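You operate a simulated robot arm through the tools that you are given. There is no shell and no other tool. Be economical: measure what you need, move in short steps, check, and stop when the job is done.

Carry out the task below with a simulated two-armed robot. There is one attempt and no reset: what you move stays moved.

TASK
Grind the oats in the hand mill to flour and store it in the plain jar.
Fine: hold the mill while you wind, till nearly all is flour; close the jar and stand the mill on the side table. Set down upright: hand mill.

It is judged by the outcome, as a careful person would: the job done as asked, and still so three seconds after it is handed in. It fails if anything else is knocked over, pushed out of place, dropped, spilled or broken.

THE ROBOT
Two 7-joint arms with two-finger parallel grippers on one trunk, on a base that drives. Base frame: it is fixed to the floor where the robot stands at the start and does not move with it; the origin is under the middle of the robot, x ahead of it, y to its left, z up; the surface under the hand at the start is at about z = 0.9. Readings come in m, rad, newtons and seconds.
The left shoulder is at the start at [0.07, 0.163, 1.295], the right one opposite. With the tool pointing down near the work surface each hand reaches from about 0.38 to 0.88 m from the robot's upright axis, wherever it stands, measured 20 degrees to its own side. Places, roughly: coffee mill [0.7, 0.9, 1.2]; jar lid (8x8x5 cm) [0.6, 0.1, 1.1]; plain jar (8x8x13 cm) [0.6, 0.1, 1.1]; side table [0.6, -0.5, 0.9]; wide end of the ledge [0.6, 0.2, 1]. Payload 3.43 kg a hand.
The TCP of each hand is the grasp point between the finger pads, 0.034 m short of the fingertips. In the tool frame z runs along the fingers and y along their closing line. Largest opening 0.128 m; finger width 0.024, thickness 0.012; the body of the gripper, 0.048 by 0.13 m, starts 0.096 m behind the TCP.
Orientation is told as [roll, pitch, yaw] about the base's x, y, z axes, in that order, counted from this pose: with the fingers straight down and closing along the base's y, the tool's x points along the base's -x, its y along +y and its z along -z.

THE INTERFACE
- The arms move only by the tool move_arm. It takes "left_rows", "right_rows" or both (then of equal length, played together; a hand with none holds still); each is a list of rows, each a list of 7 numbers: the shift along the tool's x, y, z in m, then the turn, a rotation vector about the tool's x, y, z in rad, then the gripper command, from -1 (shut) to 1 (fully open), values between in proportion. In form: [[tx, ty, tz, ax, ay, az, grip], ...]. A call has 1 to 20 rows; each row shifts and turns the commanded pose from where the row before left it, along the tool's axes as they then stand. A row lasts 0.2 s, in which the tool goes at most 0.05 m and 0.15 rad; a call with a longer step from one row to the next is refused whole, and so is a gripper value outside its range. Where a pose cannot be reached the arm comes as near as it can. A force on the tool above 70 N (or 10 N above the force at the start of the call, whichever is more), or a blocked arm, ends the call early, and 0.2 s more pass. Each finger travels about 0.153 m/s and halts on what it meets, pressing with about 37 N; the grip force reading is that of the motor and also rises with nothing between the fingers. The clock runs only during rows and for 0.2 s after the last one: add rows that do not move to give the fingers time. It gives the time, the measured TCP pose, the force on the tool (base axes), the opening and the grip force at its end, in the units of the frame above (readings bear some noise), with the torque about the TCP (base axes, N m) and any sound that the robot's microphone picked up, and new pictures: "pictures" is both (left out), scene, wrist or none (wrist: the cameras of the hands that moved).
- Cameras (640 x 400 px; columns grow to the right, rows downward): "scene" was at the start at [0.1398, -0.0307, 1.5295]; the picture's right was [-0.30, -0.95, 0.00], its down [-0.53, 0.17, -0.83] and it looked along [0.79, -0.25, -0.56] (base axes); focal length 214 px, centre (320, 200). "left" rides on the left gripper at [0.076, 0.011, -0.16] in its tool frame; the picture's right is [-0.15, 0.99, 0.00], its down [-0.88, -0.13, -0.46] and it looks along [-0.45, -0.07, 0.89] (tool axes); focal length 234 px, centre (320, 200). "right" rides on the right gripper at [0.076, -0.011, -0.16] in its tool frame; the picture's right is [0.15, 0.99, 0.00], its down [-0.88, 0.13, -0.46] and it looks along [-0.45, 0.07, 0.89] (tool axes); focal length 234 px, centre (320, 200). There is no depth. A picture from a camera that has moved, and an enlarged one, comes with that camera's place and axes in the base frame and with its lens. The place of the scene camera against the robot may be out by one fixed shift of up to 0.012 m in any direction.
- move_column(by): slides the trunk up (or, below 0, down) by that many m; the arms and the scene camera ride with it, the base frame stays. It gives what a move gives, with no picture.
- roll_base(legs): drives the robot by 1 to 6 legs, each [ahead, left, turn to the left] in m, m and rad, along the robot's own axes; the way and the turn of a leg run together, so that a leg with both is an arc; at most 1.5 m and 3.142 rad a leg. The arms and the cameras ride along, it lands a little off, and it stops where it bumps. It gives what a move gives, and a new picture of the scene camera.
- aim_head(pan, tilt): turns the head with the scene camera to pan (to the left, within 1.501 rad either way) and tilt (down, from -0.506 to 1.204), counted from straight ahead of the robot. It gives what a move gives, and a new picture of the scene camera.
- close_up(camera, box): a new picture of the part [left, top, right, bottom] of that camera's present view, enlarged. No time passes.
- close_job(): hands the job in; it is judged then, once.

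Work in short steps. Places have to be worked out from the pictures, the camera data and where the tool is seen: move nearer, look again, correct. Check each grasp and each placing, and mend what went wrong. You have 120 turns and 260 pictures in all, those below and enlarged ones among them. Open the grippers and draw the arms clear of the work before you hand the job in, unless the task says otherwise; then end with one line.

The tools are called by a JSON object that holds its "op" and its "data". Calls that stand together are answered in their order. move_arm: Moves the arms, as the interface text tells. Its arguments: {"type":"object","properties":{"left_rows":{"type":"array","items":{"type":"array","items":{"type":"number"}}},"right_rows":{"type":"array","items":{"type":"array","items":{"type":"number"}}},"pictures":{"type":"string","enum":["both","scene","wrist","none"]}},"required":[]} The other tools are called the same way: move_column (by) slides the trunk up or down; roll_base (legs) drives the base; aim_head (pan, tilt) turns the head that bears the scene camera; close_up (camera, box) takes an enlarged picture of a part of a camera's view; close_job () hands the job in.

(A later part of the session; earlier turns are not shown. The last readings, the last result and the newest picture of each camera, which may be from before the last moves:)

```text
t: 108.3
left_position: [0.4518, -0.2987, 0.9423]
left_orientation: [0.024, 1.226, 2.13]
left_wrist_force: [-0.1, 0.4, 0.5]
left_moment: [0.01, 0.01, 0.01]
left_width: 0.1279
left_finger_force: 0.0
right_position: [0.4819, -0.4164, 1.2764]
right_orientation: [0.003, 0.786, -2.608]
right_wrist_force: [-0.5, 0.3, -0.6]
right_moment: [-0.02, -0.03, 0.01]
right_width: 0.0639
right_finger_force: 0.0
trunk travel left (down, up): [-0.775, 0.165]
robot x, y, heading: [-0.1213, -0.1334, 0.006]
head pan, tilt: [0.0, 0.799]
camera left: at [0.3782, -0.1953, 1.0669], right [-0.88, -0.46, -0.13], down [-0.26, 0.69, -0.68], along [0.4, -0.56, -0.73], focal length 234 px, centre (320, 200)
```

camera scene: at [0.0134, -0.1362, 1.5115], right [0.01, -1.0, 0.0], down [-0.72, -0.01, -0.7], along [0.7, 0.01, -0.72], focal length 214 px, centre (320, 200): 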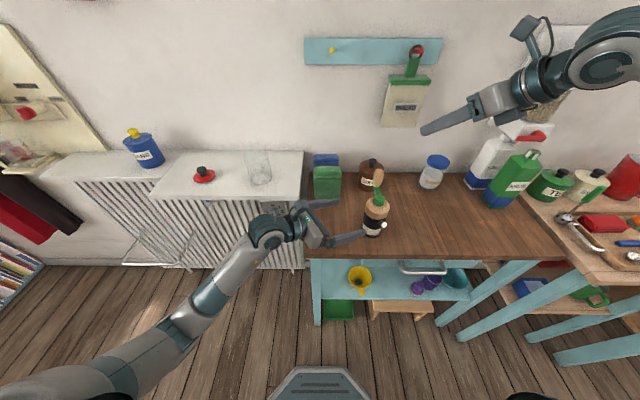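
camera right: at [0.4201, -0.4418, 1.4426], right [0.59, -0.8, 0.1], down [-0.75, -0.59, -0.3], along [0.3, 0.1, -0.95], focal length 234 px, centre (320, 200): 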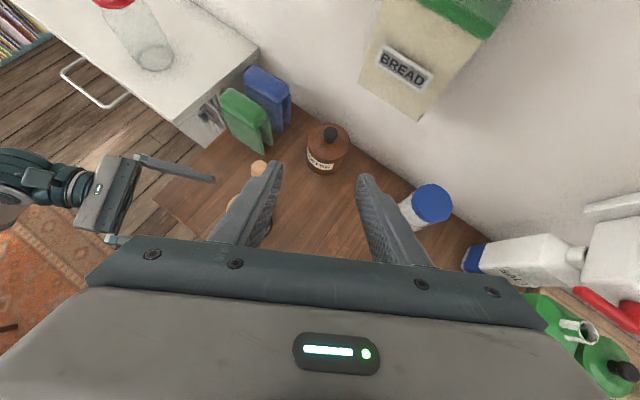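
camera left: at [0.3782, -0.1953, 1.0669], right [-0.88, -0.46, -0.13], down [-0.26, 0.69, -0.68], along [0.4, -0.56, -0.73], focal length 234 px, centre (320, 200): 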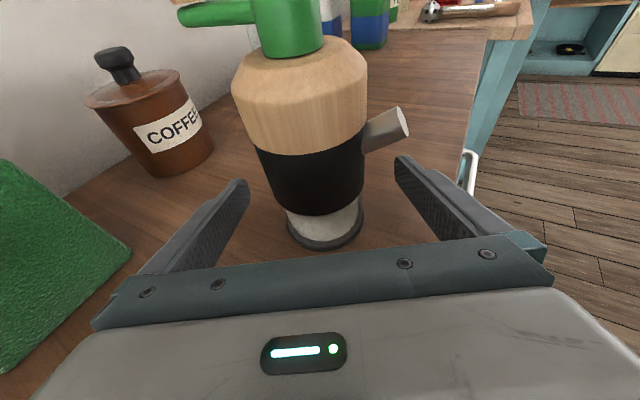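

{"op": "move_arm", "data": {"left_rows": [[0, 0, 0, 0, 0, 0, 0.3], [0, 0, 0, 0, 0, 0, 0.1], [0, 0, 0, 0, 0, 0, -0.2], [0, 0, 0, 0, 0, 0, -1], [0, 0, 0, 0, 0, 0, -1], [0, 0, 0, 0, 0, 0, -1], [0.0188, 0, -0.0069, 0, 0, 0, -1], [0.0188, 0, -0.0069, 0, 0, 0, -1], [0.0188, 0, -0.0069, 0, 0, 0, -1], [0, 0, 0, 0, 0, 0, -1]], "pictures": "both"}}

```text
t: 110.5
left_position: [0.4534, -0.2978, 1.0027]
left_orientation: [0.025, 1.224, 2.134]
left_wrist_force: [0.4, 0.3, -6.3]
left_moment: [0.04, 0.04, -0.01]
left_width: 0.0673
left_finger_force: 36.9
right_position: [0.482, -0.4159, 1.276]
right_orientation: [0.001, 0.786, -2.608]
right_wrist_force: [0.3, 0.6, -0.1]
right_moment: [-0.02, -0.01, 0.05]
right_width: 0.0642
right_finger_force: 0.0
trunk travel left (down, up): [-0.775, 0.165]
robot x, y, heading: [-0.1232, -0.1334, 0.009]
head pan, tilt: [0.0, 0.799]
camera scene: at [0.0139, -0.1372, 1.5115], right [0.01, -1.0, 0.0], down [-0.72, -0.01, -0.7], along [0.7, 0.01, -0.72], focal length 214 px, centre (320, 200)
camera left: at [0.3789, -0.1944, 1.1284], right [-0.88, -0.46, -0.13], down [-0.27, 0.69, -0.67], along [0.4, -0.56, -0.73], focal length 234 px, centre (320, 200)
```

scene: 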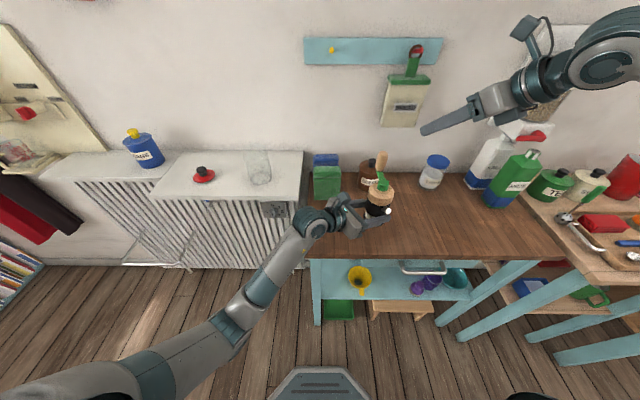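
left: 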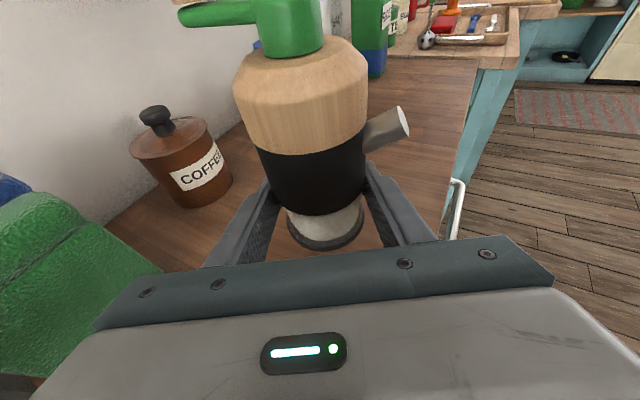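

Mill is held firmly. Raise it to clear everything, pull the right hand back, then drive toward the jar.

{"op": "move_arm", "data": {"left_rows": [[0.0376, 0, -0.0137, 0, 0, 0, -1], [0.0376, 0, -0.0137, 0, 0, 0, -1], [0.0376, 0, -0.0137, 0, 0, 0, -1], [0.0376, 0, -0.0137, 0, 0, 0, -1], [0.0376, 0, -0.0137, 0, 0, 0, -1], [0.0376, 0, -0.0137, 0, 0, 0, -1], [0.0376, 0, -0.0137, 0, 0, 0, -1], [0.0376, 0, -0.0137, 0, 0, 0, -1]], "right_rows": [[0, 0.01, -0.025, 0, 0, 0, 0], [0, 0.01, -0.025, 0, 0, 0, 0], [0, 0.01, -0.025, 0, 0, 0, 0], [0, 0.01, -0.025, 0, 0, 0, 0], [0, 0.01, -0.025, 0, 0, 0, 0], [0, 0.01, -0.025, 0, 0, 0, 0], [0, 0, 0, 0, 0, 0, 0], [0, 0, 0, 0, 0, 0, 0]], "pictures": "none"}}

{"op": "roll_base", "data": {"legs": [[0, 0.2, 0], [0.15, 0, 0]]}}

```text
t: 112.3
left_position: [0.4529, -0.2954, 1.3222]
left_orientation: [0.027, 1.222, 2.133]
left_wrist_force: [0.5, 0.2, -5.7]
left_moment: [0.04, 0.08, 0.0]
left_width: 0.0671
left_finger_force: 37.1
right_position: [0.421, -0.5215, 1.3819]
right_orientation: [-0.001, 0.785, -2.608]
right_wrist_force: [0.6, 0.4, 0.4]
right_moment: [0.02, 0.0, -0.03]
right_width: 0.0642
right_finger_force: 0.0
trunk travel left (down, up): [-0.775, 0.165]
robot x, y, heading: [-0.1209, -0.1343, 0.008]
head pan, tilt: [0.0, 0.799]
```

```text
t: 114.9
left_position: [0.5994, -0.096, 1.3231]
left_orientation: [0.022, 1.224, 2.128]
left_wrist_force: [-0.5, -0.1, -4.5]
left_moment: [0.03, 0.06, 0.02]
left_width: 0.0672
left_finger_force: 37.4
right_position: [0.5663, -0.3247, 1.3825]
right_orientation: [0.003, 0.787, -2.608]
right_wrist_force: [0.5, -0.2, -0.1]
right_moment: [0.01, -0.04, 0.0]
right_width: 0.0636
right_finger_force: 0.1
trunk travel left (down, up): [-0.775, 0.165]
robot x, y, heading: [0.0244, 0.0658, 0.011]
head pan, tilt: [0.0, 0.799]
camera scene: at [0.1599, 0.0611, 1.5118], right [0.01, -1.0, 0.0], down [-0.72, -0.01, -0.7], along [0.7, 0.01, -0.72], focal length 214 px, centre (320, 200)
```

scene: 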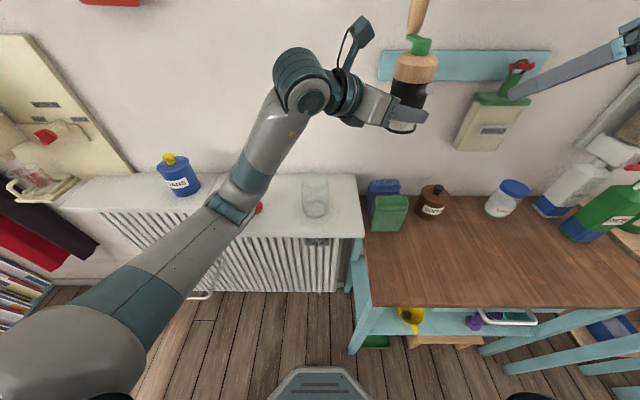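

Now move the mill over near the jar (TCP to about (0.645, 0.062, 1.30)), still upright.

{"op": "move_arm", "data": {"left_rows": [[-0.0145, -0.0296, -0.025, 0, 0, 0, -1], [-0.0145, -0.0296, -0.025, 0, 0, 0, -1], [-0.0145, -0.0296, -0.025, 0, 0, 0, -1], [-0.0145, -0.0296, -0.025, 0, 0, 0, -1], [0, 0, 0, 0, 0, 0, -1]], "pictures": "both"}}

```text
t: 116.1
left_position: [0.6448, 0.0595, 1.2993]
left_orientation: [0.025, 1.224, 2.13]
left_wrist_force: [1.0, -0.2, -6.6]
left_moment: [0.06, 0.06, -0.01]
left_width: 0.0673
left_finger_force: 36.8
right_position: [0.5708, -0.3243, 1.3808]
right_orientation: [-0.001, 0.786, -2.606]
right_wrist_force: [0.5, 0.2, 0.2]
right_moment: [0.06, -0.01, 0.02]
right_width: 0.0642
right_finger_force: 0.1
trunk travel left (down, up): [-0.775, 0.165]
robot x, y, heading: [0.0272, 0.0666, 0.005]
head pan, tilt: [0.0, 0.799]
camera scene: at [0.1624, 0.0602, 1.5115], right [0.01, -1.0, 0.0], down [-0.72, -0.01, -0.7], along [0.7, 0.01, -0.72], focal length 214 px, centre (320, 200)
camera left: at [0.5724, 0.1629, 1.4247], right [-0.88, -0.46, -0.13], down [-0.26, 0.69, -0.67], along [0.4, -0.56, -0.73], focal length 234 px, centre (320, 200)
```

scene: 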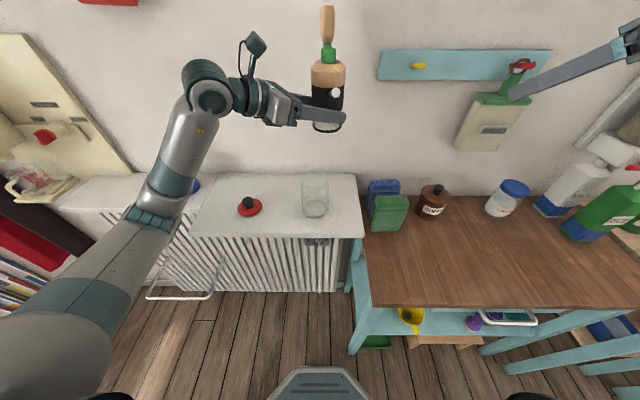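
left: 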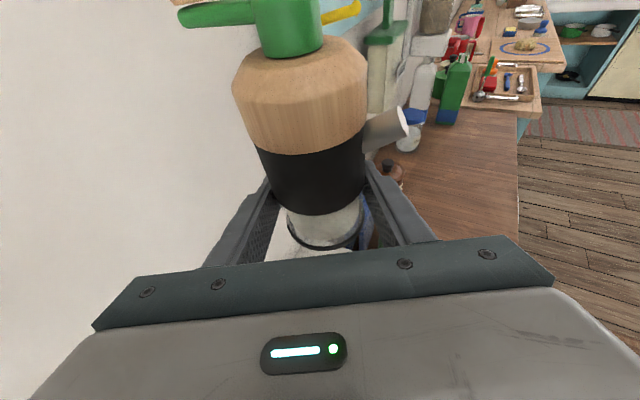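

Lower 7 cm and level the fingers (tilts the mill slightly); then check position over the jar.

{"op": "move_arm", "data": {"left_rows": [[-0.022, 0, 0.008, 0, 0, 0, -1], [-0.022, 0, 0.008, 0, 0, 0, -1], [-0.022, 0, 0.008, 0, 0, 0, -1], [0, 0, 0, 0, 0.15, 0, -1], [0, 0, 0, 0, 0.15, 0, -1], [0, 0, 0, 0, 0.05, 0, -1], [0, 0, 0, 0, 0, 0, -1]], "pictures": "both"}}

{"op": "close_up", "data": {"camera": "scene", "box": [230, 60, 390, 230]}}

```text
t: 117.7
left_position: [0.6439, 0.0604, 1.2294]
left_orientation: [2.033, 1.559, -2.143]
left_wrist_force: [0.8, 0.3, -6.1]
left_moment: [-0.04, 0.02, -0.01]
left_width: 0.0671
left_finger_force: 37.2
right_position: [0.5719, -0.3224, 1.381]
right_orientation: [0.002, 0.784, -2.607]
right_wrist_force: [0.2, 0.2, 1.2]
right_moment: [0.03, 0.05, -0.02]
right_width: 0.0642
right_finger_force: 0.1
trunk travel left (down, up): [-0.775, 0.165]
robot x, y, heading: [0.0243, 0.0643, 0.009]
head pan, tilt: [0.0, 0.799]
camera scene: at [0.1625, 0.0618, 1.5115], right [0.01, -1.0, 0.0], down [-0.72, -0.01, -0.7], along [0.7, 0.01, -0.72], focal length 214 px, centre (320, 200)
camera left: at [0.5527, 0.1934, 1.3041], right [-0.85, -0.51, -0.14], down [-0.13, 0.45, -0.88], along [0.51, -0.73, -0.45], focal length 234 px, centre (320, 200)
```

scene: 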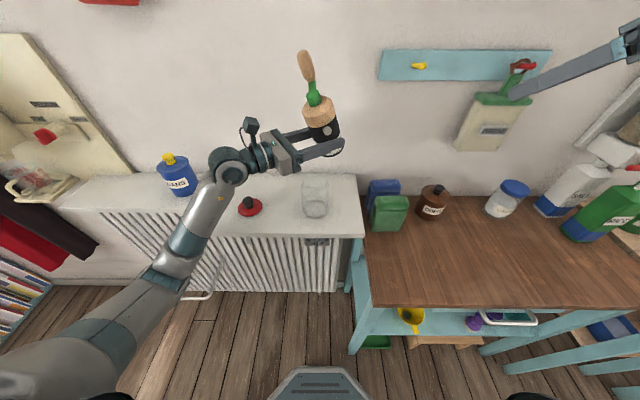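
left: 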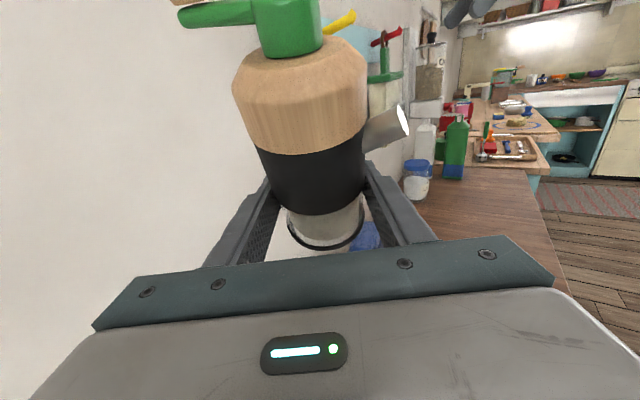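

```text
2.35 times, centred on (310, 145) of scene
camera zoom: at [0.1625, 0.0618, 1.5115], right [0.01, -1.0, 0.0], down [-0.72, -0.01, -0.7], along [0.7, 0.01, -0.72], focal length 505 px, centre (344, 329)
```

zoom: 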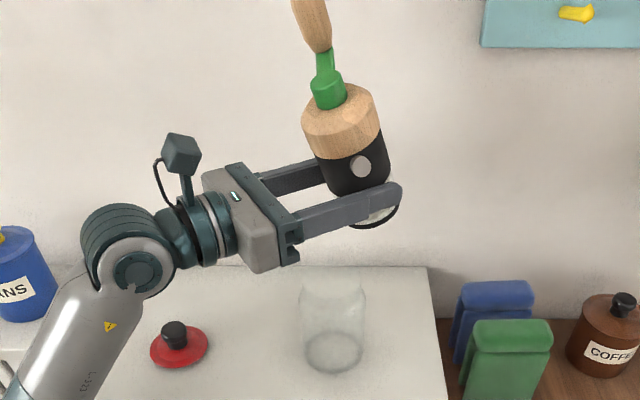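

Measured spout tip is about TCP+(−0.058, −0.007, +0.051). Shift the hand so the spout will be over the jar mouth, then roll the first ~45°.

{"op": "move_arm", "data": {"left_rows": [[0, -0.015, -0.012, 0, 0, 0, -1], [0, -0.015, -0.012, 0, 0, 0, -1], [0, 0, 0, 0, 0, 0.15, -1], [0, 0, 0, 0, 0, 0.15, -1], [0, 0, 0, 0, 0, 0.15, -1], [0, 0, 0, 0, 0, 0, -1]], "pictures": "both"}}

{"op": "close_up", "data": {"camera": "scene", "box": [230, 60, 390, 230]}}

```text
t: 119.1
left_position: [0.658, 0.0966, 1.229]
left_orientation: [-1.577, 1.13, 0.532]
left_wrist_force: [1.2, 0.0, -5.4]
left_moment: [0.03, -0.12, 0.0]
left_width: 0.067
left_finger_force: 37.0
right_position: [0.5705, -0.3232, 1.3804]
right_orientation: [0.001, 0.786, -2.61]
right_wrist_force: [0.2, -1.3, -0.1]
right_moment: [0.03, 0.03, -0.01]
right_width: 0.064
right_finger_force: 0.1
trunk travel left (down, up): [-0.775, 0.165]
robot x, y, heading: [0.0245, 0.0618, 0.008]
head pan, tilt: [0.0, 0.799]
camera scene: at [0.1625, 0.0611, 1.5115], right [0.01, -1.0, 0.0], down [-0.72, -0.01, -0.7], along [0.7, 0.01, -0.72], focal length 214 px, centre (320, 200)
camera left: at [0.5388, 0.2127, 1.2919], right [-0.71, -0.43, -0.56], down [0.19, 0.64, -0.74], along [0.67, -0.64, -0.38], focal length 234 px, centre (320, 200)
```

scene: 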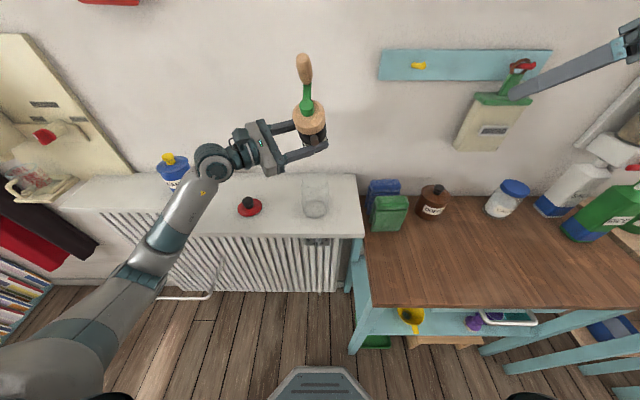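
left: 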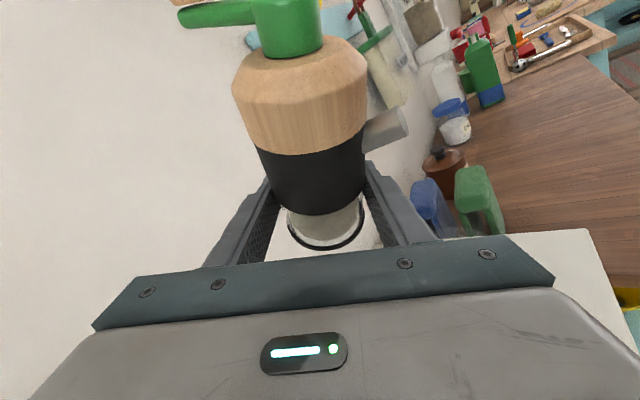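

```text
2.35 times, centred on (310, 145) of scene
camera zoom: at [0.1625, 0.0611, 1.5115], right [0.01, -1.0, 0.0], down [-0.72, -0.01, -0.7], along [0.7, 0.01, -0.72], focal length 505 px, centre (344, 329)
```

zoom: 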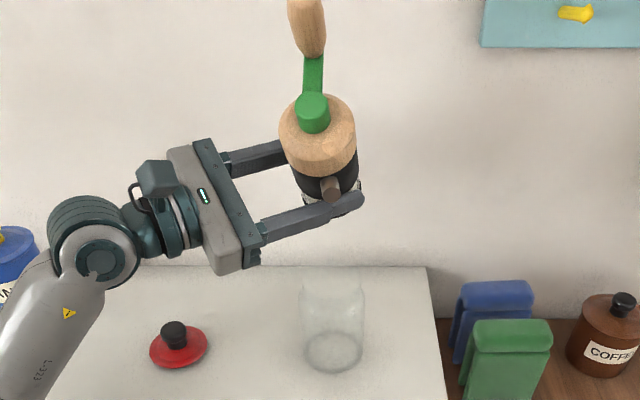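

{"op": "move_arm", "data": {"left_rows": [[0, 0, 0, 0, 0, 0.15, -1], [0, 0, 0, 0, 0, 0.15, -1], [0, 0, 0, 0, 0, 0.15, -1], [0, 0, 0, 0, 0, 0, -1]], "pictures": "none"}}

{"op": "close_up", "data": {"camera": "scene", "box": [230, 60, 390, 230]}}

{"op": "close_up", "data": {"camera": "left", "box": [0, 0, 640, 400]}}

```text
t: 120.1
left_position: [0.6572, 0.0965, 1.2294]
left_orientation: [-1.575, 0.678, 0.533]
left_wrist_force: [0.4, -0.4, -6.3]
left_moment: [0.08, -0.22, -0.01]
left_width: 0.0674
left_finger_force: 37.1
right_position: [0.57, -0.3231, 1.3809]
right_orientation: [0.002, 0.784, -2.607]
right_wrist_force: [0.3, 0.5, 0.1]
right_moment: [-0.02, -0.05, 0.01]
right_width: 0.064
right_finger_force: 0.1
trunk travel left (down, up): [-0.775, 0.165]
robot x, y, heading: [0.0281, 0.0677, 0.013]
head pan, tilt: [0.0, 0.799]
```

```text
2.35 times, centred on (310, 145) of scene
camera zoom: at [0.1625, 0.0615, 1.5115], right [0.01, -1.0, 0.0], down [-0.72, -0.01, -0.7], along [0.7, 0.01, -0.72], focal length 505 px, centre (344, 329)
```

zoom: 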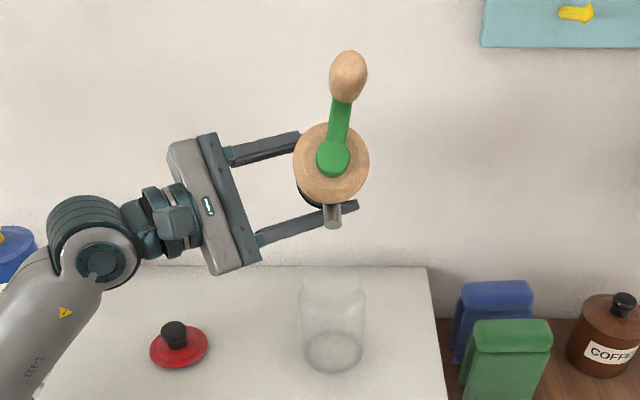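

```text
1.00 times, centred on (320, 200) of left (not enlarged: the box is as wide or as high as the picture)
camera zoom: at [0.5187, 0.2011, 1.2667], right [-0.43, -0.26, -0.86], down [0.43, 0.78, -0.45], along [0.79, -0.56, -0.23], focal length 234 px, centre (320, 200)
```

zoom: 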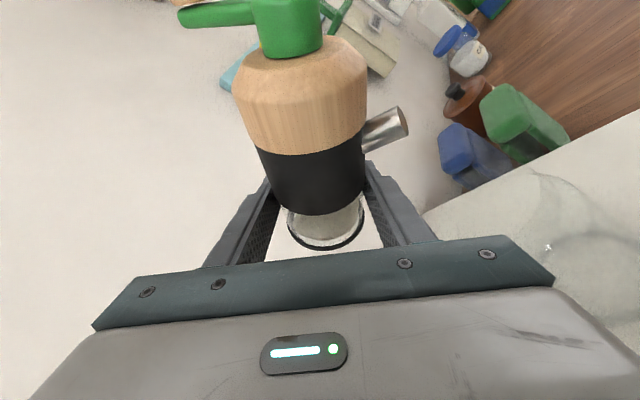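

Spout is over the jar mouth area. Roll on to about 78°.

{"op": "move_arm", "data": {"left_rows": [[0, 0, 0, 0, 0, 0.15, -1], [0, 0, 0, 0, 0, 0.15, -1], [0, 0, 0, 0, 0, 0.15, -1], [0, 0, 0, 0, 0, 0, -1]], "pictures": "none"}}

{"op": "close_up", "data": {"camera": "scene", "box": [230, 60, 390, 230]}}

{"op": "close_up", "data": {"camera": "left", "box": [0, 0, 640, 400]}}

```text
t: 121.1
left_position: [0.6574, 0.0972, 1.2284]
left_orientation: [-1.574, 0.229, 0.536]
left_wrist_force: [-0.3, 0.1, -5.2]
left_moment: [0.14, -0.26, 0.0]
left_width: 0.0672
left_finger_force: 37.2
right_position: [0.5689, -0.3233, 1.3807]
right_orientation: [0.0, 0.787, -2.608]
right_wrist_force: [0.1, 0.7, -0.3]
right_moment: [-0.02, 0.0, 0.0]
right_width: 0.064
right_finger_force: 0.0
trunk travel left (down, up): [-0.775, 0.165]
robot x, y, heading: [0.0278, 0.066, 0.005]
head pan, tilt: [0.0, 0.799]
```

```text
2.35 times, centred on (310, 145) of scene
camera zoom: at [0.1625, 0.0615, 1.5115], right [0.01, -1.0, 0.0], down [-0.72, -0.01, -0.7], along [0.7, 0.01, -0.72], focal length 505 px, centre (344, 329)
```

zoom: 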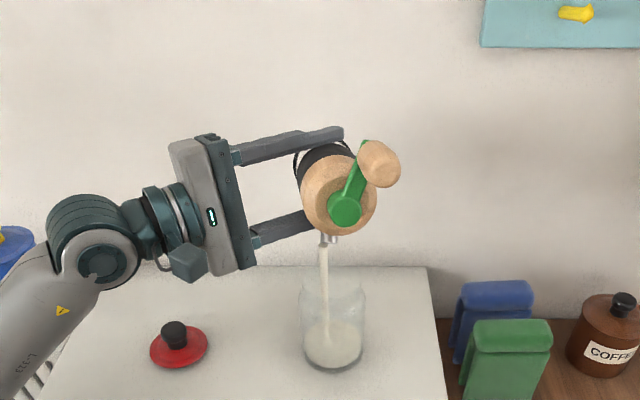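

```text
1.00 times, centred on (320, 200) of left (not enlarged: the box is as wide or as high as the picture)
camera zoom: at [0.5099, 0.1953, 1.2347], right [-0.07, -0.04, -1.0], down [0.53, 0.84, -0.07], along [0.85, -0.53, -0.03], focal length 234 px, centre (320, 200)
```

zoom: 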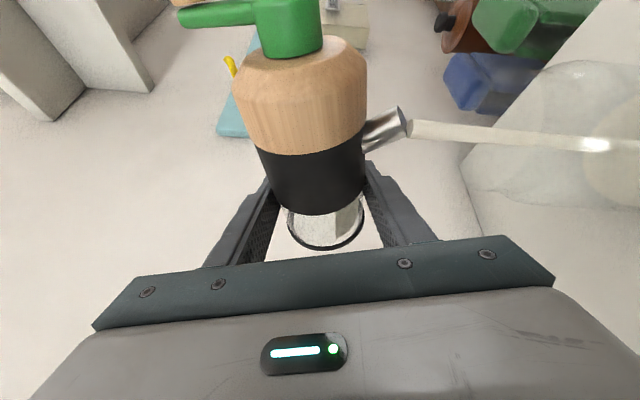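

Flour streams straight into the jar. Hold and let it run.

{"op": "move_arm", "data": {"left_rows": [[0, 0, 0, 0, 0, 0, -1], [0, 0, 0, 0, 0, 0, -1], [0, 0, 0, 0, 0, 0, -1], [0, 0, 0, 0, 0, 0, -1], [0, 0, 0, 0, 0, 0, -1], [0, 0, 0, 0, 0, 0, -1], [0, 0, 0, 0, 0, 0, -1], [0, 0, 0, 0, 0, 0, -1], [0, 0, 0, 0, 0, 0, -1], [0, 0, 0, 0, 0, 0, -1]], "pictures": "wrist"}}

{"op": "close_up", "data": {"camera": "scene", "box": [230, 60, 390, 230]}}

```text
t: 123.3
left_position: [0.6581, 0.0967, 1.2287]
left_orientation: [-1.573, 0.23, 0.535]
left_wrist_force: [-0.2, 1.3, -5.0]
left_moment: [0.11, -0.22, -0.01]
left_width: 0.0674
left_finger_force: 37.4
right_position: [0.5693, -0.3236, 1.3809]
right_orientation: [0.002, 0.786, -2.609]
right_wrist_force: [-0.4, -0.3, 0.7]
right_moment: [0.0, -0.01, 0.02]
right_width: 0.0639
right_finger_force: 0.1
trunk travel left (down, up): [-0.775, 0.165]
robot x, y, heading: [0.0286, 0.0637, 0.009]
head pan, tilt: [0.0, 0.799]
camera left: at [0.5099, 0.1954, 1.2347], right [-0.07, -0.05, -1.0], down [0.53, 0.84, -0.08], along [0.85, -0.53, -0.04], focal length 234 px, centre (320, 200)
```

left: 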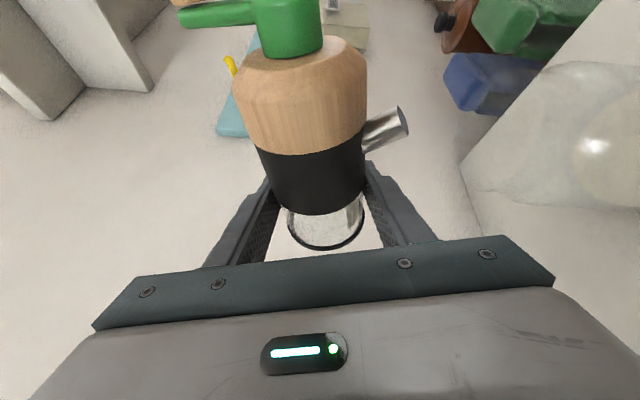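

```text
2.35 times, centred on (310, 145) of scene
camera zoom: at [0.1624, 0.0615, 1.5115], right [0.01, -1.0, 0.0], down [-0.72, -0.01, -0.7], along [0.7, 0.01, -0.72], focal length 505 px, centre (344, 329)
```

zoom: 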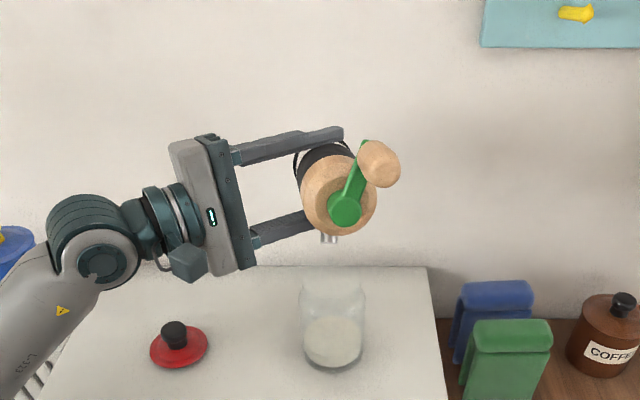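

The stream has ended. Check the mill's glass for leftovers.

{"op": "close_up", "data": {"camera": "left", "box": [270, 180, 390, 260]}}

{"op": "move_arm", "data": {"left_rows": [[0, 0, 0, 0, 0, 0.15, -1], [0, 0, 0, 0, 0, 0.1, -1], [0, 0, 0, 0, 0, 0, -1], [0, 0, 0, 0, 0, 0, -1], [0, 0, 0, 0, 0, 0, -1], [0, 0, 0, 0, 0, 0, -1]], "pictures": "wrist"}}

{"op": "close_up", "data": {"camera": "scene", "box": [230, 60, 390, 230]}}

```text
5.00 times, centred on (330, 220) of left
camera zoom: at [0.5099, 0.1954, 1.2347], right [-0.07, -0.05, -1.0], down [0.53, 0.84, -0.08], along [0.85, -0.53, -0.04], focal length 1171 px, centre (270, 100)
```

zoom: 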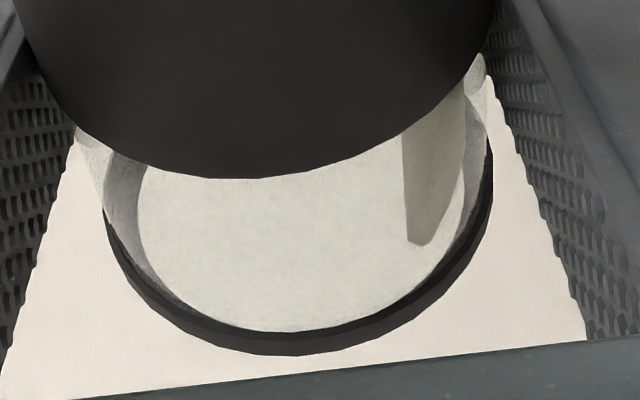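

```text
t: 124.7
left_position: [0.6579, 0.097, 1.229]
left_orientation: [-1.574, -0.02, 0.536]
left_wrist_force: [0.0, -0.2, -5.3]
left_moment: [0.11, -0.23, 0.0]
left_width: 0.0674
left_finger_force: 37.1
right_position: [0.5695, -0.3239, 1.3815]
right_orientation: [0.002, 0.785, -2.607]
right_wrist_force: [0.0, 0.1, -0.2]
right_moment: [0.01, -0.03, -0.01]
right_width: 0.0642
right_finger_force: 0.1
trunk travel left (down, up): [-0.775, 0.165]
robot x, y, heading: [0.025, 0.0633, 0.007]
head pan, tilt: [0.0, 0.799]
camera left: at [0.5107, 0.1962, 1.2156], right [0.14, 0.08, -0.99], down [0.52, 0.84, 0.15], along [0.84, -0.54, 0.08], focal length 234 px, centre (320, 200)
```

left: 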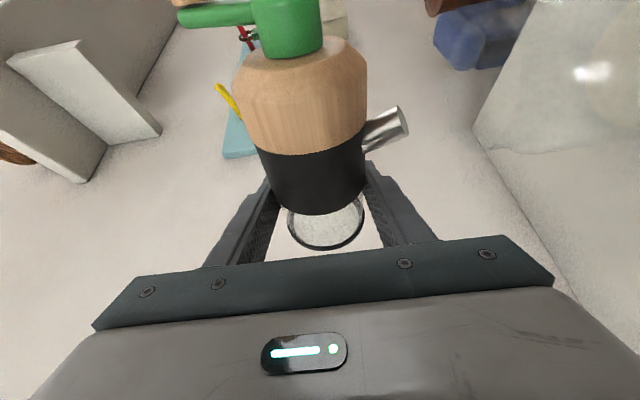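

```text
2.35 times, centred on (310, 145) of scene
camera zoom: at [0.1624, 0.0615, 1.5115], right [0.01, -1.0, 0.0], down [-0.72, -0.01, -0.7], along [0.7, 0.01, -0.72], focal length 505 px, centre (344, 329)
```

zoom: 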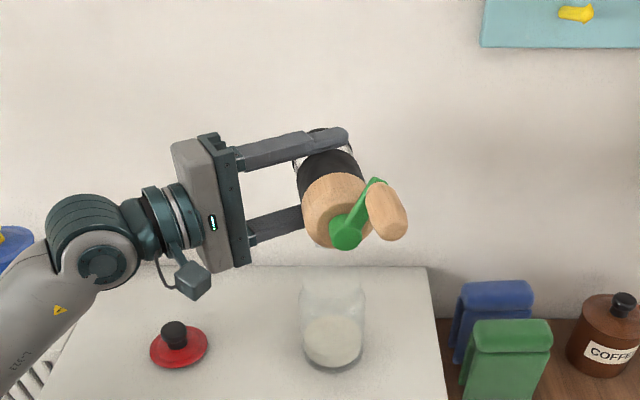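

{"op": "close_up", "data": {"camera": "left", "box": [270, 180, 390, 260]}}

{"op": "move_arm", "data": {"left_rows": [[0, 0, 0, 0, 0, 0.15, -1], [0, 0, 0, 0, 0, 0.15, -1], [0, 0, 0, 0, 0, 0, -1], [0, 0, 0, 0, 0, 0, -1], [0, 0, 0, 0, 0, 0, -1], [0, 0, 0, 0, 0, 0, -1]], "pictures": "none"}}

{"op": "close_up", "data": {"camera": "left", "box": [270, 180, 390, 260]}}

```text
5.00 times, centred on (330, 220) of left
camera zoom: at [0.5107, 0.1962, 1.2156], right [0.14, 0.08, -0.99], down [0.52, 0.84, 0.15], along [0.84, -0.54, 0.08], focal length 1171 px, centre (270, 100)
```

zoom: 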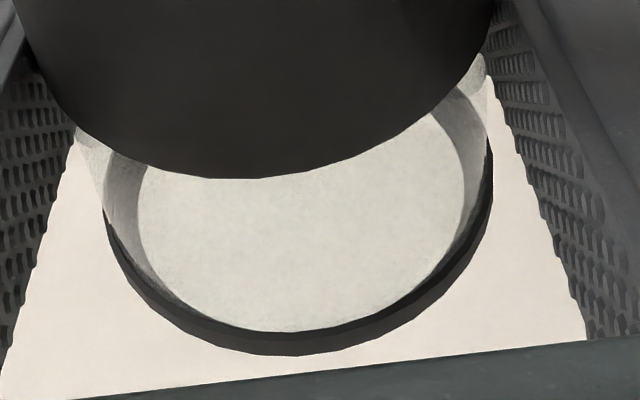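

```text
t: 126.1
left_position: [0.6576, 0.0969, 1.2285]
left_orientation: [-1.577, -0.321, 0.538]
left_wrist_force: [0.3, -0.2, -5.2]
left_moment: [0.11, -0.27, 0.02]
left_width: 0.0672
left_finger_force: 37.1
right_position: [0.5699, -0.3232, 1.3824]
right_orientation: [0.002, 0.785, -2.608]
right_wrist_force: [1.0, 0.5, 0.1]
right_moment: [-0.01, 0.01, 0.02]
right_width: 0.0639
right_finger_force: 0.1
trunk travel left (down, up): [-0.775, 0.165]
robot x, y, heading: [0.0262, 0.0637, 0.004]
head pan, tilt: [0.0, 0.799]
```

```text
5.00 times, centred on (330, 220) of left
camera zoom: at [0.5172, 0.2, 1.1935], right [0.39, 0.23, -0.89], down [0.45, 0.8, 0.4], along [0.8, -0.56, 0.21], focal length 1171 px, centre (270, 100)
```

zoom: 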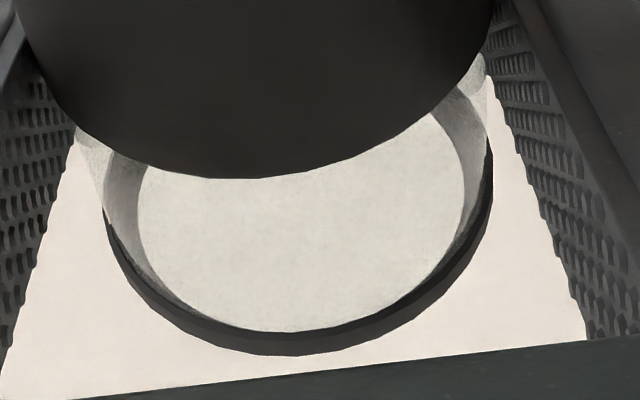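

The mill is empty. Roll it back upright, re-tilt and raise.

{"op": "move_arm", "data": {"left_rows": [[0, 0, 0, 0, 0, -0.15, -1], [0, 0, 0, 0, 0, -0.15, -1], [0, 0, 0, 0, 0, -0.15, -1], [0, 0, 0, 0, 0, -0.15, -1], [0, 0, 0, 0, 0, -0.15, -1], [0, 0, 0, 0, 0, -0.15, -1], [0, 0, 0, 0, 0, -0.15, -1], [0, 0, 0, 0, 0, -0.15, -1], [0, 0, 0, 0, 0, -0.15, -1], [0, 0, 0, 0, 0, -0.15, -1], [0, 0, 0, 0, 0, -0.15, -1], [0, 0, 0, 0, 0, -0.15, -1], [0, 0, 0, 0, 0, -0.1, -1], [0, 0, 0, 0, -0.15, 0, -1], [0, 0, 0, 0, -0.15, 0, -1], [0, 0, 0, 0, -0.05, 0, -1], [0.03, 0, -0.01, 0, 0, 0, -1], [0.03, 0, -0.01, 0, 0, 0, -1], [0.03, 0, -0.01, 0, 0, 0, -1]], "pictures": "scene"}}

{"op": "close_up", "data": {"camera": "scene", "box": [230, 60, 390, 230]}}

```text
t: 130.1
left_position: [0.6584, 0.0921, 1.3226]
left_orientation: [0.029, 1.223, 2.132]
left_wrist_force: [0.1, 0.2, -5.4]
left_moment: [0.07, 0.04, 0.0]
left_width: 0.0672
left_finger_force: 36.8
right_position: [0.5694, -0.3226, 1.3812]
right_orientation: [0.0, 0.784, -2.607]
right_wrist_force: [0.1, 0.2, -0.5]
right_moment: [-0.02, 0.01, 0.01]
right_width: 0.064
right_finger_force: 0.1
trunk travel left (down, up): [-0.775, 0.165]
robot x, y, heading: [0.0258, 0.0634, 0.011]
head pan, tilt: [0.0, 0.799]
camera scene: at [0.1621, 0.0611, 1.5114], right [0.01, -1.0, 0.0], down [-0.72, -0.01, -0.7], along [0.7, 0.01, -0.72], focal length 214 px, centre (320, 200)
```

scene: 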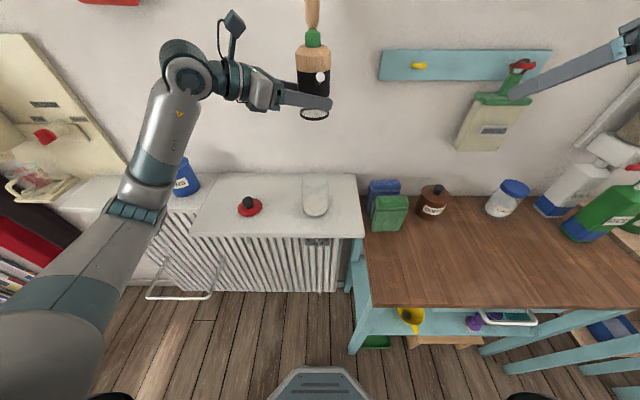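

```text
2.35 times, centred on (310, 145) of scene
camera zoom: at [0.1621, 0.0611, 1.5114], right [0.01, -1.0, 0.0], down [-0.72, -0.01, -0.7], along [0.7, 0.01, -0.72], focal length 505 px, centre (344, 329)
```

zoom: 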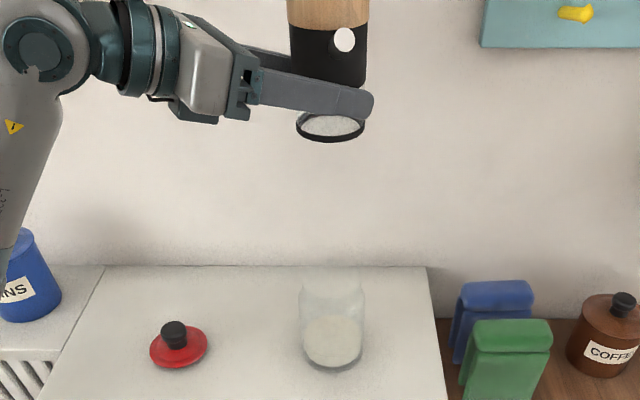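

Return the mill toward the table: reverse the arm shift, then drive back.

{"op": "move_arm", "data": {"left_rows": [[0.0091, 0.0288, 0.0252, 0, 0, 0, -1], [0.0091, 0.0288, 0.0252, 0, 0, 0, -1], [0.0091, 0.0288, 0.0252, 0, 0, 0, -1], [0.0091, 0.0288, 0.0252, 0, 0, 0, -1], [0.0091, 0.0288, 0.0252, 0, 0, 0, -1]], "pictures": "none"}}

{"op": "roll_base", "data": {"legs": [[-0.15, 0, 0], [0, -0.2, 0]]}}

```text
t: 131.3
left_position: [0.6037, -0.0985, 1.325]
left_orientation: [0.021, 1.222, 2.127]
left_wrist_force: [0.6, -0.8, -5.1]
left_moment: [0.04, 0.06, 0.02]
left_width: 0.0673
left_finger_force: 36.5
right_position: [0.5692, -0.3265, 1.38]
right_orientation: [0.0, 0.787, -2.608]
right_wrist_force: [-0.7, 0.7, -0.3]
right_moment: [0.03, -0.02, 0.05]
right_width: 0.0641
right_finger_force: 0.0
trunk travel left (down, up): [-0.775, 0.165]
robot x, y, heading: [0.0254, 0.0671, 0.009]
head pan, tilt: [0.0, 0.799]
```

```text
t: 133.8
left_position: [0.4576, -0.2913, 1.3264]
left_orientation: [0.03, 1.226, 2.133]
left_wrist_force: [0.5, 0.8, -6.0]
left_moment: [0.0, 0.05, 0.01]
left_width: 0.0672
left_finger_force: 37.3
right_position: [0.4234, -0.5206, 1.3818]
right_orientation: [0.002, 0.783, -2.608]
right_wrist_force: [0.9, 0.6, 0.5]
right_moment: [0.0, 0.02, -0.01]
right_width: 0.0639
right_finger_force: 0.0
trunk travel left (down, up): [-0.775, 0.165]
robot x, y, heading: [-0.1221, -0.133, 0.008]
head pan, tilt: [0.0, 0.799]
camera scene: at [0.0168, -0.1346, 1.5115], right [0.01, -1.0, 0.0], down [-0.72, -0.01, -0.7], along [0.7, 0.0, -0.72], focal length 214 px, centre (320, 200)
```

scene: 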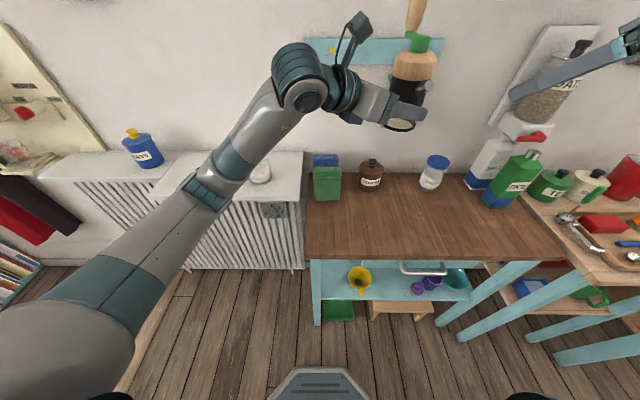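

Lower the mill toward its table spot (final TCP z ≈ 0.942).

{"op": "move_arm", "data": {"left_rows": [[-0.0376, 0, 0.0137, 0, 0, 0, -1], [-0.0376, 0, 0.0137, 0, 0, 0, -1], [-0.0376, 0, 0.0137, 0, 0, 0, -1], [-0.0376, 0, 0.0137, 0, 0, 0, -1], [-0.0376, 0, 0.0137, 0, 0, 0, -1], [-0.0376, 0, 0.0137, 0, 0, 0, -1], [-0.0376, 0, 0.0137, 0, 0, 0, -1], [-0.0376, 0, 0.0137, 0, 0, 0, -1], [-0.0376, 0, 0.0137, 0, 0, 0, -1], [0, 0, 0, 0, 0, 0, -1]], "pictures": "wrist"}}

{"op": "close_up", "data": {"camera": "scene", "box": [310, 145, 450, 255]}}

```text
t: 136.0
left_position: [0.4561, -0.2957, 0.9625]
left_orientation: [0.026, 1.223, 2.13]
left_wrist_force: [-0.3, 0.1, -6.1]
left_moment: [0.02, 0.05, 0.0]
left_width: 0.0674
left_finger_force: 36.9
right_position: [0.4232, -0.5219, 1.3799]
right_orientation: [0.001, 0.787, -2.609]
right_wrist_force: [1.2, -0.1, -0.5]
right_moment: [-0.02, -0.02, 0.02]
right_width: 0.0638
right_finger_force: 0.1
trunk travel left (down, up): [-0.775, 0.165]
robot x, y, heading: [-0.1202, -0.1332, 0.007]
head pan, tilt: [0.0, 0.799]
camera left: at [0.3831, -0.1932, 1.0886], right [-0.88, -0.46, -0.13], down [-0.26, 0.69, -0.67], along [0.4, -0.56, -0.73], focal length 234 px, centre (320, 200)
```

left: 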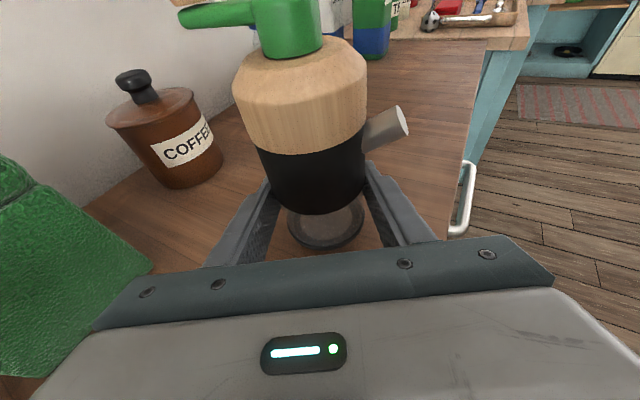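

```text
3.64 times, centred on (380, 200) of scene
camera zoom: at [0.0164, -0.137, 1.5115], right [0.01, -1.0, 0.0], down [-0.72, 0.0, -0.7], along [0.7, 0.0, -0.72], focal length 780 px, centre (102, 200)
```

zoom: 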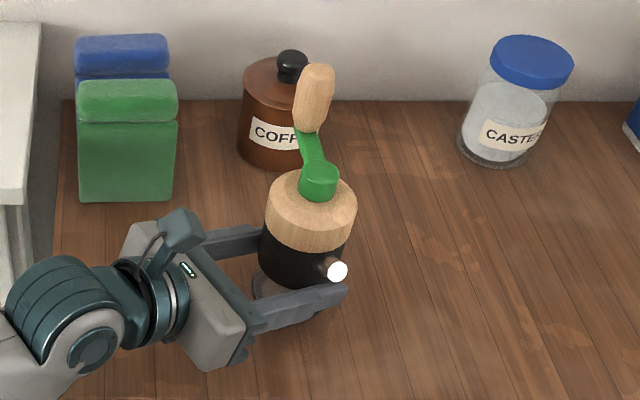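

Lower the last 2 cm in fine steps and watch the force.

{"op": "move_arm", "data": {"left_rows": [[-0.0056, 0, 0.0021, 0, 0, 0, -1], [-0.0056, 0, 0.0021, 0, 0, 0, -1], [-0.0047, 0, 0.0017, 0, 0, 0, -1], [-0.0028, 0, 0.001, 0, 0, 0, -1], [0, 0, 0, 0, 0, 0, -1]], "pictures": "none"}}

```text
t: 137.2
left_position: [0.4548, -0.2969, 0.945]
left_orientation: [0.027, 1.224, 2.131]
left_wrist_force: [0.5, -0.2, -6.3]
left_moment: [0.06, 0.04, 0.04]
left_width: 0.0675
left_finger_force: 36.9
right_position: [0.4232, -0.5238, 1.381]
right_orientation: [0.002, 0.785, -2.61]
right_wrist_force: [0.0, 0.3, 0.5]
right_moment: [0.0, -0.02, 0.03]
right_width: 0.0638
right_finger_force: 0.1
trunk travel left (down, up): [-0.775, 0.165]
robot x, y, heading: [-0.1207, -0.135, 0.006]
head pan, tilt: [0.0, 0.799]
```

{"op": "move_arm", "data": {"left_rows": [[-0.0028, 0, 0.001, 0, 0, 0, -1], [-0.0019, 0, 0.0007, 0, 0, 0, -1], [0, 0, 0, 0, 0, 0, -1]], "pictures": "none"}}

```text
t: 138.0
left_position: [0.454, -0.2975, 0.9424]
left_orientation: [0.019, 1.228, 2.124]
left_wrist_force: [0.0, 0.0, 7.2]
left_moment: [0.35, -0.24, -0.03]
left_width: 0.0673
left_finger_force: 37.0
right_position: [0.4209, -0.5223, 1.3822]
right_orientation: [0.004, 0.786, -2.607]
right_wrist_force: [-0.4, 0.3, -0.5]
right_moment: [-0.02, 0.01, -0.01]
right_width: 0.064
right_finger_force: 0.0
trunk travel left (down, up): [-0.775, 0.165]
robot x, y, heading: [-0.1219, -0.1347, 0.009]
head pan, tilt: [0.0, 0.799]
```

The mill rests on the table. Release, retreat and check it stands.

{"op": "move_arm", "data": {"left_rows": [[0, 0, 0, 0, 0, 0, -0.2], [0, 0, 0, 0, 0, 0, 0.2], [0, 0, 0, 0, 0, 0, 0.6], [0, 0, 0, 0, 0, 0, 1], [0, 0, 0, 0, 0, 0, 1], [0, 0, -0.04, 0, 0, 0, 1], [0, 0, -0.04, 0, 0, 0, 1], [0, 0, -0.04, 0, 0, 0, 1], [0.0376, 0, -0.0137, 0, 0, 0, 0.4], [0.0376, 0, -0.0137, 0, 0, 0, 0.4], [0.0376, 0, -0.0137, 0, 0, 0, 0.4], [0.0376, 0, -0.0137, 0, 0, 0, 0.4], [0.0376, 0, -0.0137, 0, 0, 0, 0.4], [0.0376, 0, -0.0137, 0, 0, 0, 0.4], [0.0376, 0, -0.0137, 0, 0, 0, 0.4], [0.0376, 0, -0.0137, 0, 0, 0, 0.4]], "pictures": "scene"}}

{"op": "move_arm", "data": {"left_rows": [[0, 0, 0, 0, -0.15, 0, 0], [0, 0, 0, 0, -0.15, 0, 0], [0, 0, 0, 0, -0.15, 0, 0], [0, 0, 0, 0, -0.15, 0, 0], [0, 0, 0, 0, -0.15, 0, 0], [0, 0, 0, 0, -0.15, 0, 0], [0, 0, 0, 0, -0.15, 0, 0], [0, 0, 0, 0, -0.15, 0, 0], [0, 0, 0, 0, -0.022, 0, 0]], "pictures": "none"}}

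{"op": "move_arm", "data": {"left_rows": [[0, 0, 0, 0, 0, 0.15, 0], [0, 0, 0, 0, 0, 0.15, 0], [0, 0, 0, 0, 0, 0.15, 0], [0, 0, 0, 0, 0, 0.15, 0], [0, 0, 0, 0, 0, 0.15, 0], [0, 0, 0, 0, 0, 0.15, 0], [0, 0, 0, 0, 0, 0.15, 0], [0, 0, 0, 0, 0, 0.15, 0], [0, 0, 0, 0, 0, 0.15, 0], [0, 0, 0, 0, 0, 0.15, 0], [0, 0, 0, 0, 0, 0.15, 0], [0, 0, 0, 0, 0, 0.15, 0], [0, 0, 0, 0, 0, 0.15, 0], [0, 0, 0, 0, 0, 0.144, 0]], "pictures": "none"}}

{"op": "roll_base", "data": {"legs": [[0, 0.16, 0], [0.1, 0, 0]]}}

```text
t: 141.4
left_position: [0.3992, -0.1993, 1.3]
left_orientation: [0.026, 1.223, 2.13]
left_wrist_force: [0.7, -0.7, -0.5]
left_moment: [-0.01, 0.02, -0.05]
left_width: 0.0894
left_finger_force: 0.1
right_position: [0.4221, -0.5218, 1.3805]
right_orientation: [0.002, 0.785, -2.61]
right_wrist_force: [-0.7, -0.9, -0.4]
right_moment: [0.03, 0.04, 0.01]
right_width: 0.0639
right_finger_force: 0.0
trunk travel left (down, up): [-0.775, 0.165]
robot x, y, heading: [-0.1235, -0.1325, 0.008]
head pan, tilt: [0.0, 0.799]
camera scene: at [0.0156, -0.1374, 1.5115], right [0.01, -1.0, 0.0], down [-0.72, 0.0, -0.7], along [0.7, 0.01, -0.72], focal length 214 px, centre (320, 200)
```

scene: 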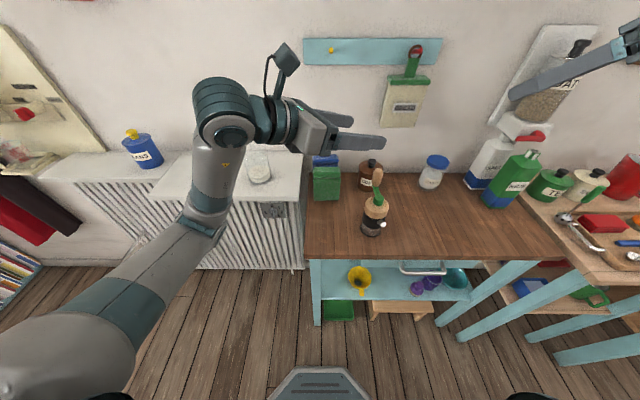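

```text
t: 143.4
left_position: [0.3996, -0.1965, 1.3015]
left_orientation: [0.008, 0.002, 2.106]
left_wrist_force: [-0.1, 0.0, -0.1]
left_moment: [-0.01, -0.01, -0.01]
left_width: 0.0642
left_finger_force: 0.0
right_position: [0.4209, -0.5225, 1.3825]
right_orientation: [0.002, 0.785, -2.608]
right_wrist_force: [0.1, 0.4, 0.1]
right_moment: [0.0, 0.01, -0.02]
right_width: 0.064
right_finger_force: 0.0
trunk travel left (down, up): [-0.775, 0.165]
robot x, y, heading: [-0.1134, -0.1323, 0.007]
head pan, tilt: [0.0, 0.799]
```

```text
t: 146.4
left_position: [0.3998, -0.1974, 1.3016]
left_orientation: [-0.006, 0.005, 0.011]
left_wrist_force: [0.1, 0.1, 0.0]
left_moment: [-0.04, -0.03, 0.03]
left_width: 0.0639
left_finger_force: 0.0
right_position: [0.4226, -0.5219, 1.3809]
right_orientation: [0.001, 0.785, -2.61]
right_wrist_force: [0.8, 0.2, -0.2]
right_moment: [0.02, 0.0, -0.02]
right_width: 0.0642
right_finger_force: 0.0
trunk travel left (down, up): [-0.775, 0.165]
robot x, y, heading: [-0.1234, -0.1328, 0.004]
head pan, tilt: [0.0, 0.799]
```

```text
t: 148.6
left_position: [0.4952, -0.0381, 1.3023]
left_orientation: [-0.007, 0.003, 0.012]
left_wrist_force: [-0.8, 0.2, -0.2]
left_moment: [-0.03, 0.0, 0.01]
left_width: 0.0639
left_finger_force: 0.1
right_position: [0.5187, -0.3637, 1.383]
right_orientation: [0.002, 0.788, -2.61]
right_wrist_force: [-0.6, -0.1, -0.3]
right_moment: [0.01, -0.03, -0.02]
right_width: 0.0639
right_finger_force: 0.1
trunk travel left (down, up): [-0.775, 0.165]
robot x, y, heading: [-0.0204, 0.0237, 0.004]
head pan, tilt: [0.0, 0.799]
camera scene: at [0.1114, 0.0229, 1.5118], right [0.01, -1.0, 0.0], down [-0.72, 0.0, -0.7], along [0.7, 0.0, -0.72], focal length 214 px, centre (320, 200)
```

scene: 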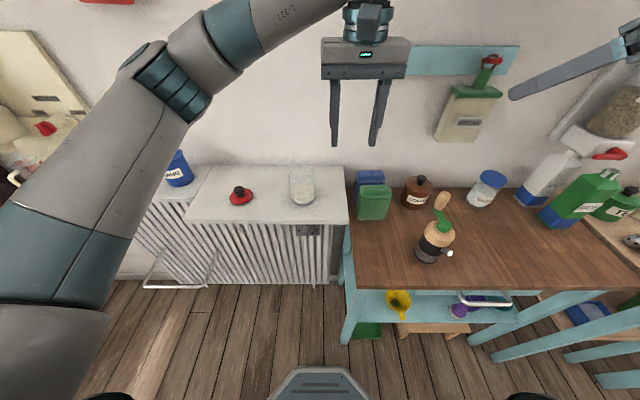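

The mill stands upright. Now fetch the lid: move above (0.587, 0.273).

{"op": "move_arm", "data": {"left_rows": [[0, 0.0445, 0, 0, 0, 0, 0], [0, 0.0445, 0, 0, 0, 0, 0], [0, 0.0445, 0, 0, 0, 0, 0], [0, 0.0445, 0, 0, 0, 0, 0], [0, 0.0445, 0, 0, 0, 0, 0], [0, 0.0445, 0, 0, 0, 0, 0], [0, 0.0445, 0, 0, 0, 0, 0], [-0.0307, 0, 0, 0, 0, 0, 0], [-0.0307, 0, 0, 0, 0, 0, 0], [-0.0307, 0, 0, 0, 0, 0, 0], [0, 0, 0.043, 0, 0, 0, 0], [0, 0, 0.043, 0, 0, 0, 0], [0, 0, 0.043, 0, 0, 0, 0], [0, 0, 0.03, 0, 0, 0, 0], [0, 0, 0, 0, 0, 0, 0]], "pictures": "wrist"}}

{"op": "close_up", "data": {"camera": "scene", "box": [190, 130, 340, 230]}}

```text
t: 151.8
left_position: [0.5857, 0.2714, 1.1407]
left_orientation: [-0.008, 0.005, 0.011]
left_wrist_force: [0.1, 0.4, 0.1]
left_moment: [0.01, 0.0, 0.01]
left_width: 0.0642
left_finger_force: 0.2
right_position: [0.5187, -0.3625, 1.3818]
right_orientation: [0.002, 0.786, -2.61]
right_wrist_force: [-0.5, 0.9, 0.6]
right_moment: [-0.02, -0.05, 0.02]
right_width: 0.064
right_finger_force: 0.0
trunk travel left (down, up): [-0.775, 0.165]
robot x, y, heading: [-0.0236, 0.0272, 0.007]
head pan, tilt: [0.0, 0.799]
camera left: at [0.51, 0.2844, 1.3005], right [0.14, 0.99, -0.01], down [0.88, -0.12, 0.45], along [0.45, -0.07, -0.89], focal length 234 px, centre (320, 200)
```

left: 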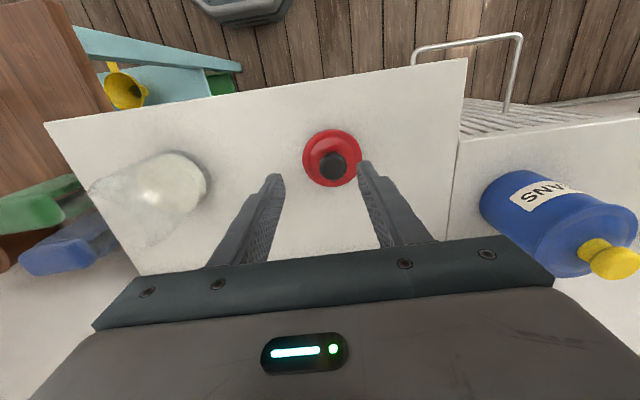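

```text
4.00 times, centred on (265, 180) of scene
camera zoom: at [0.1133, 0.0222, 1.5116], right [0.01, -1.0, 0.0], down [-0.72, 0.0, -0.7], along [0.7, 0.0, -0.72], focal length 858 px, centre (540, 280)
```

zoom: 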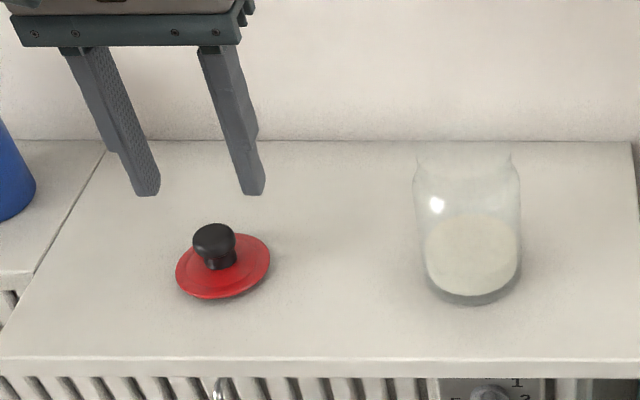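

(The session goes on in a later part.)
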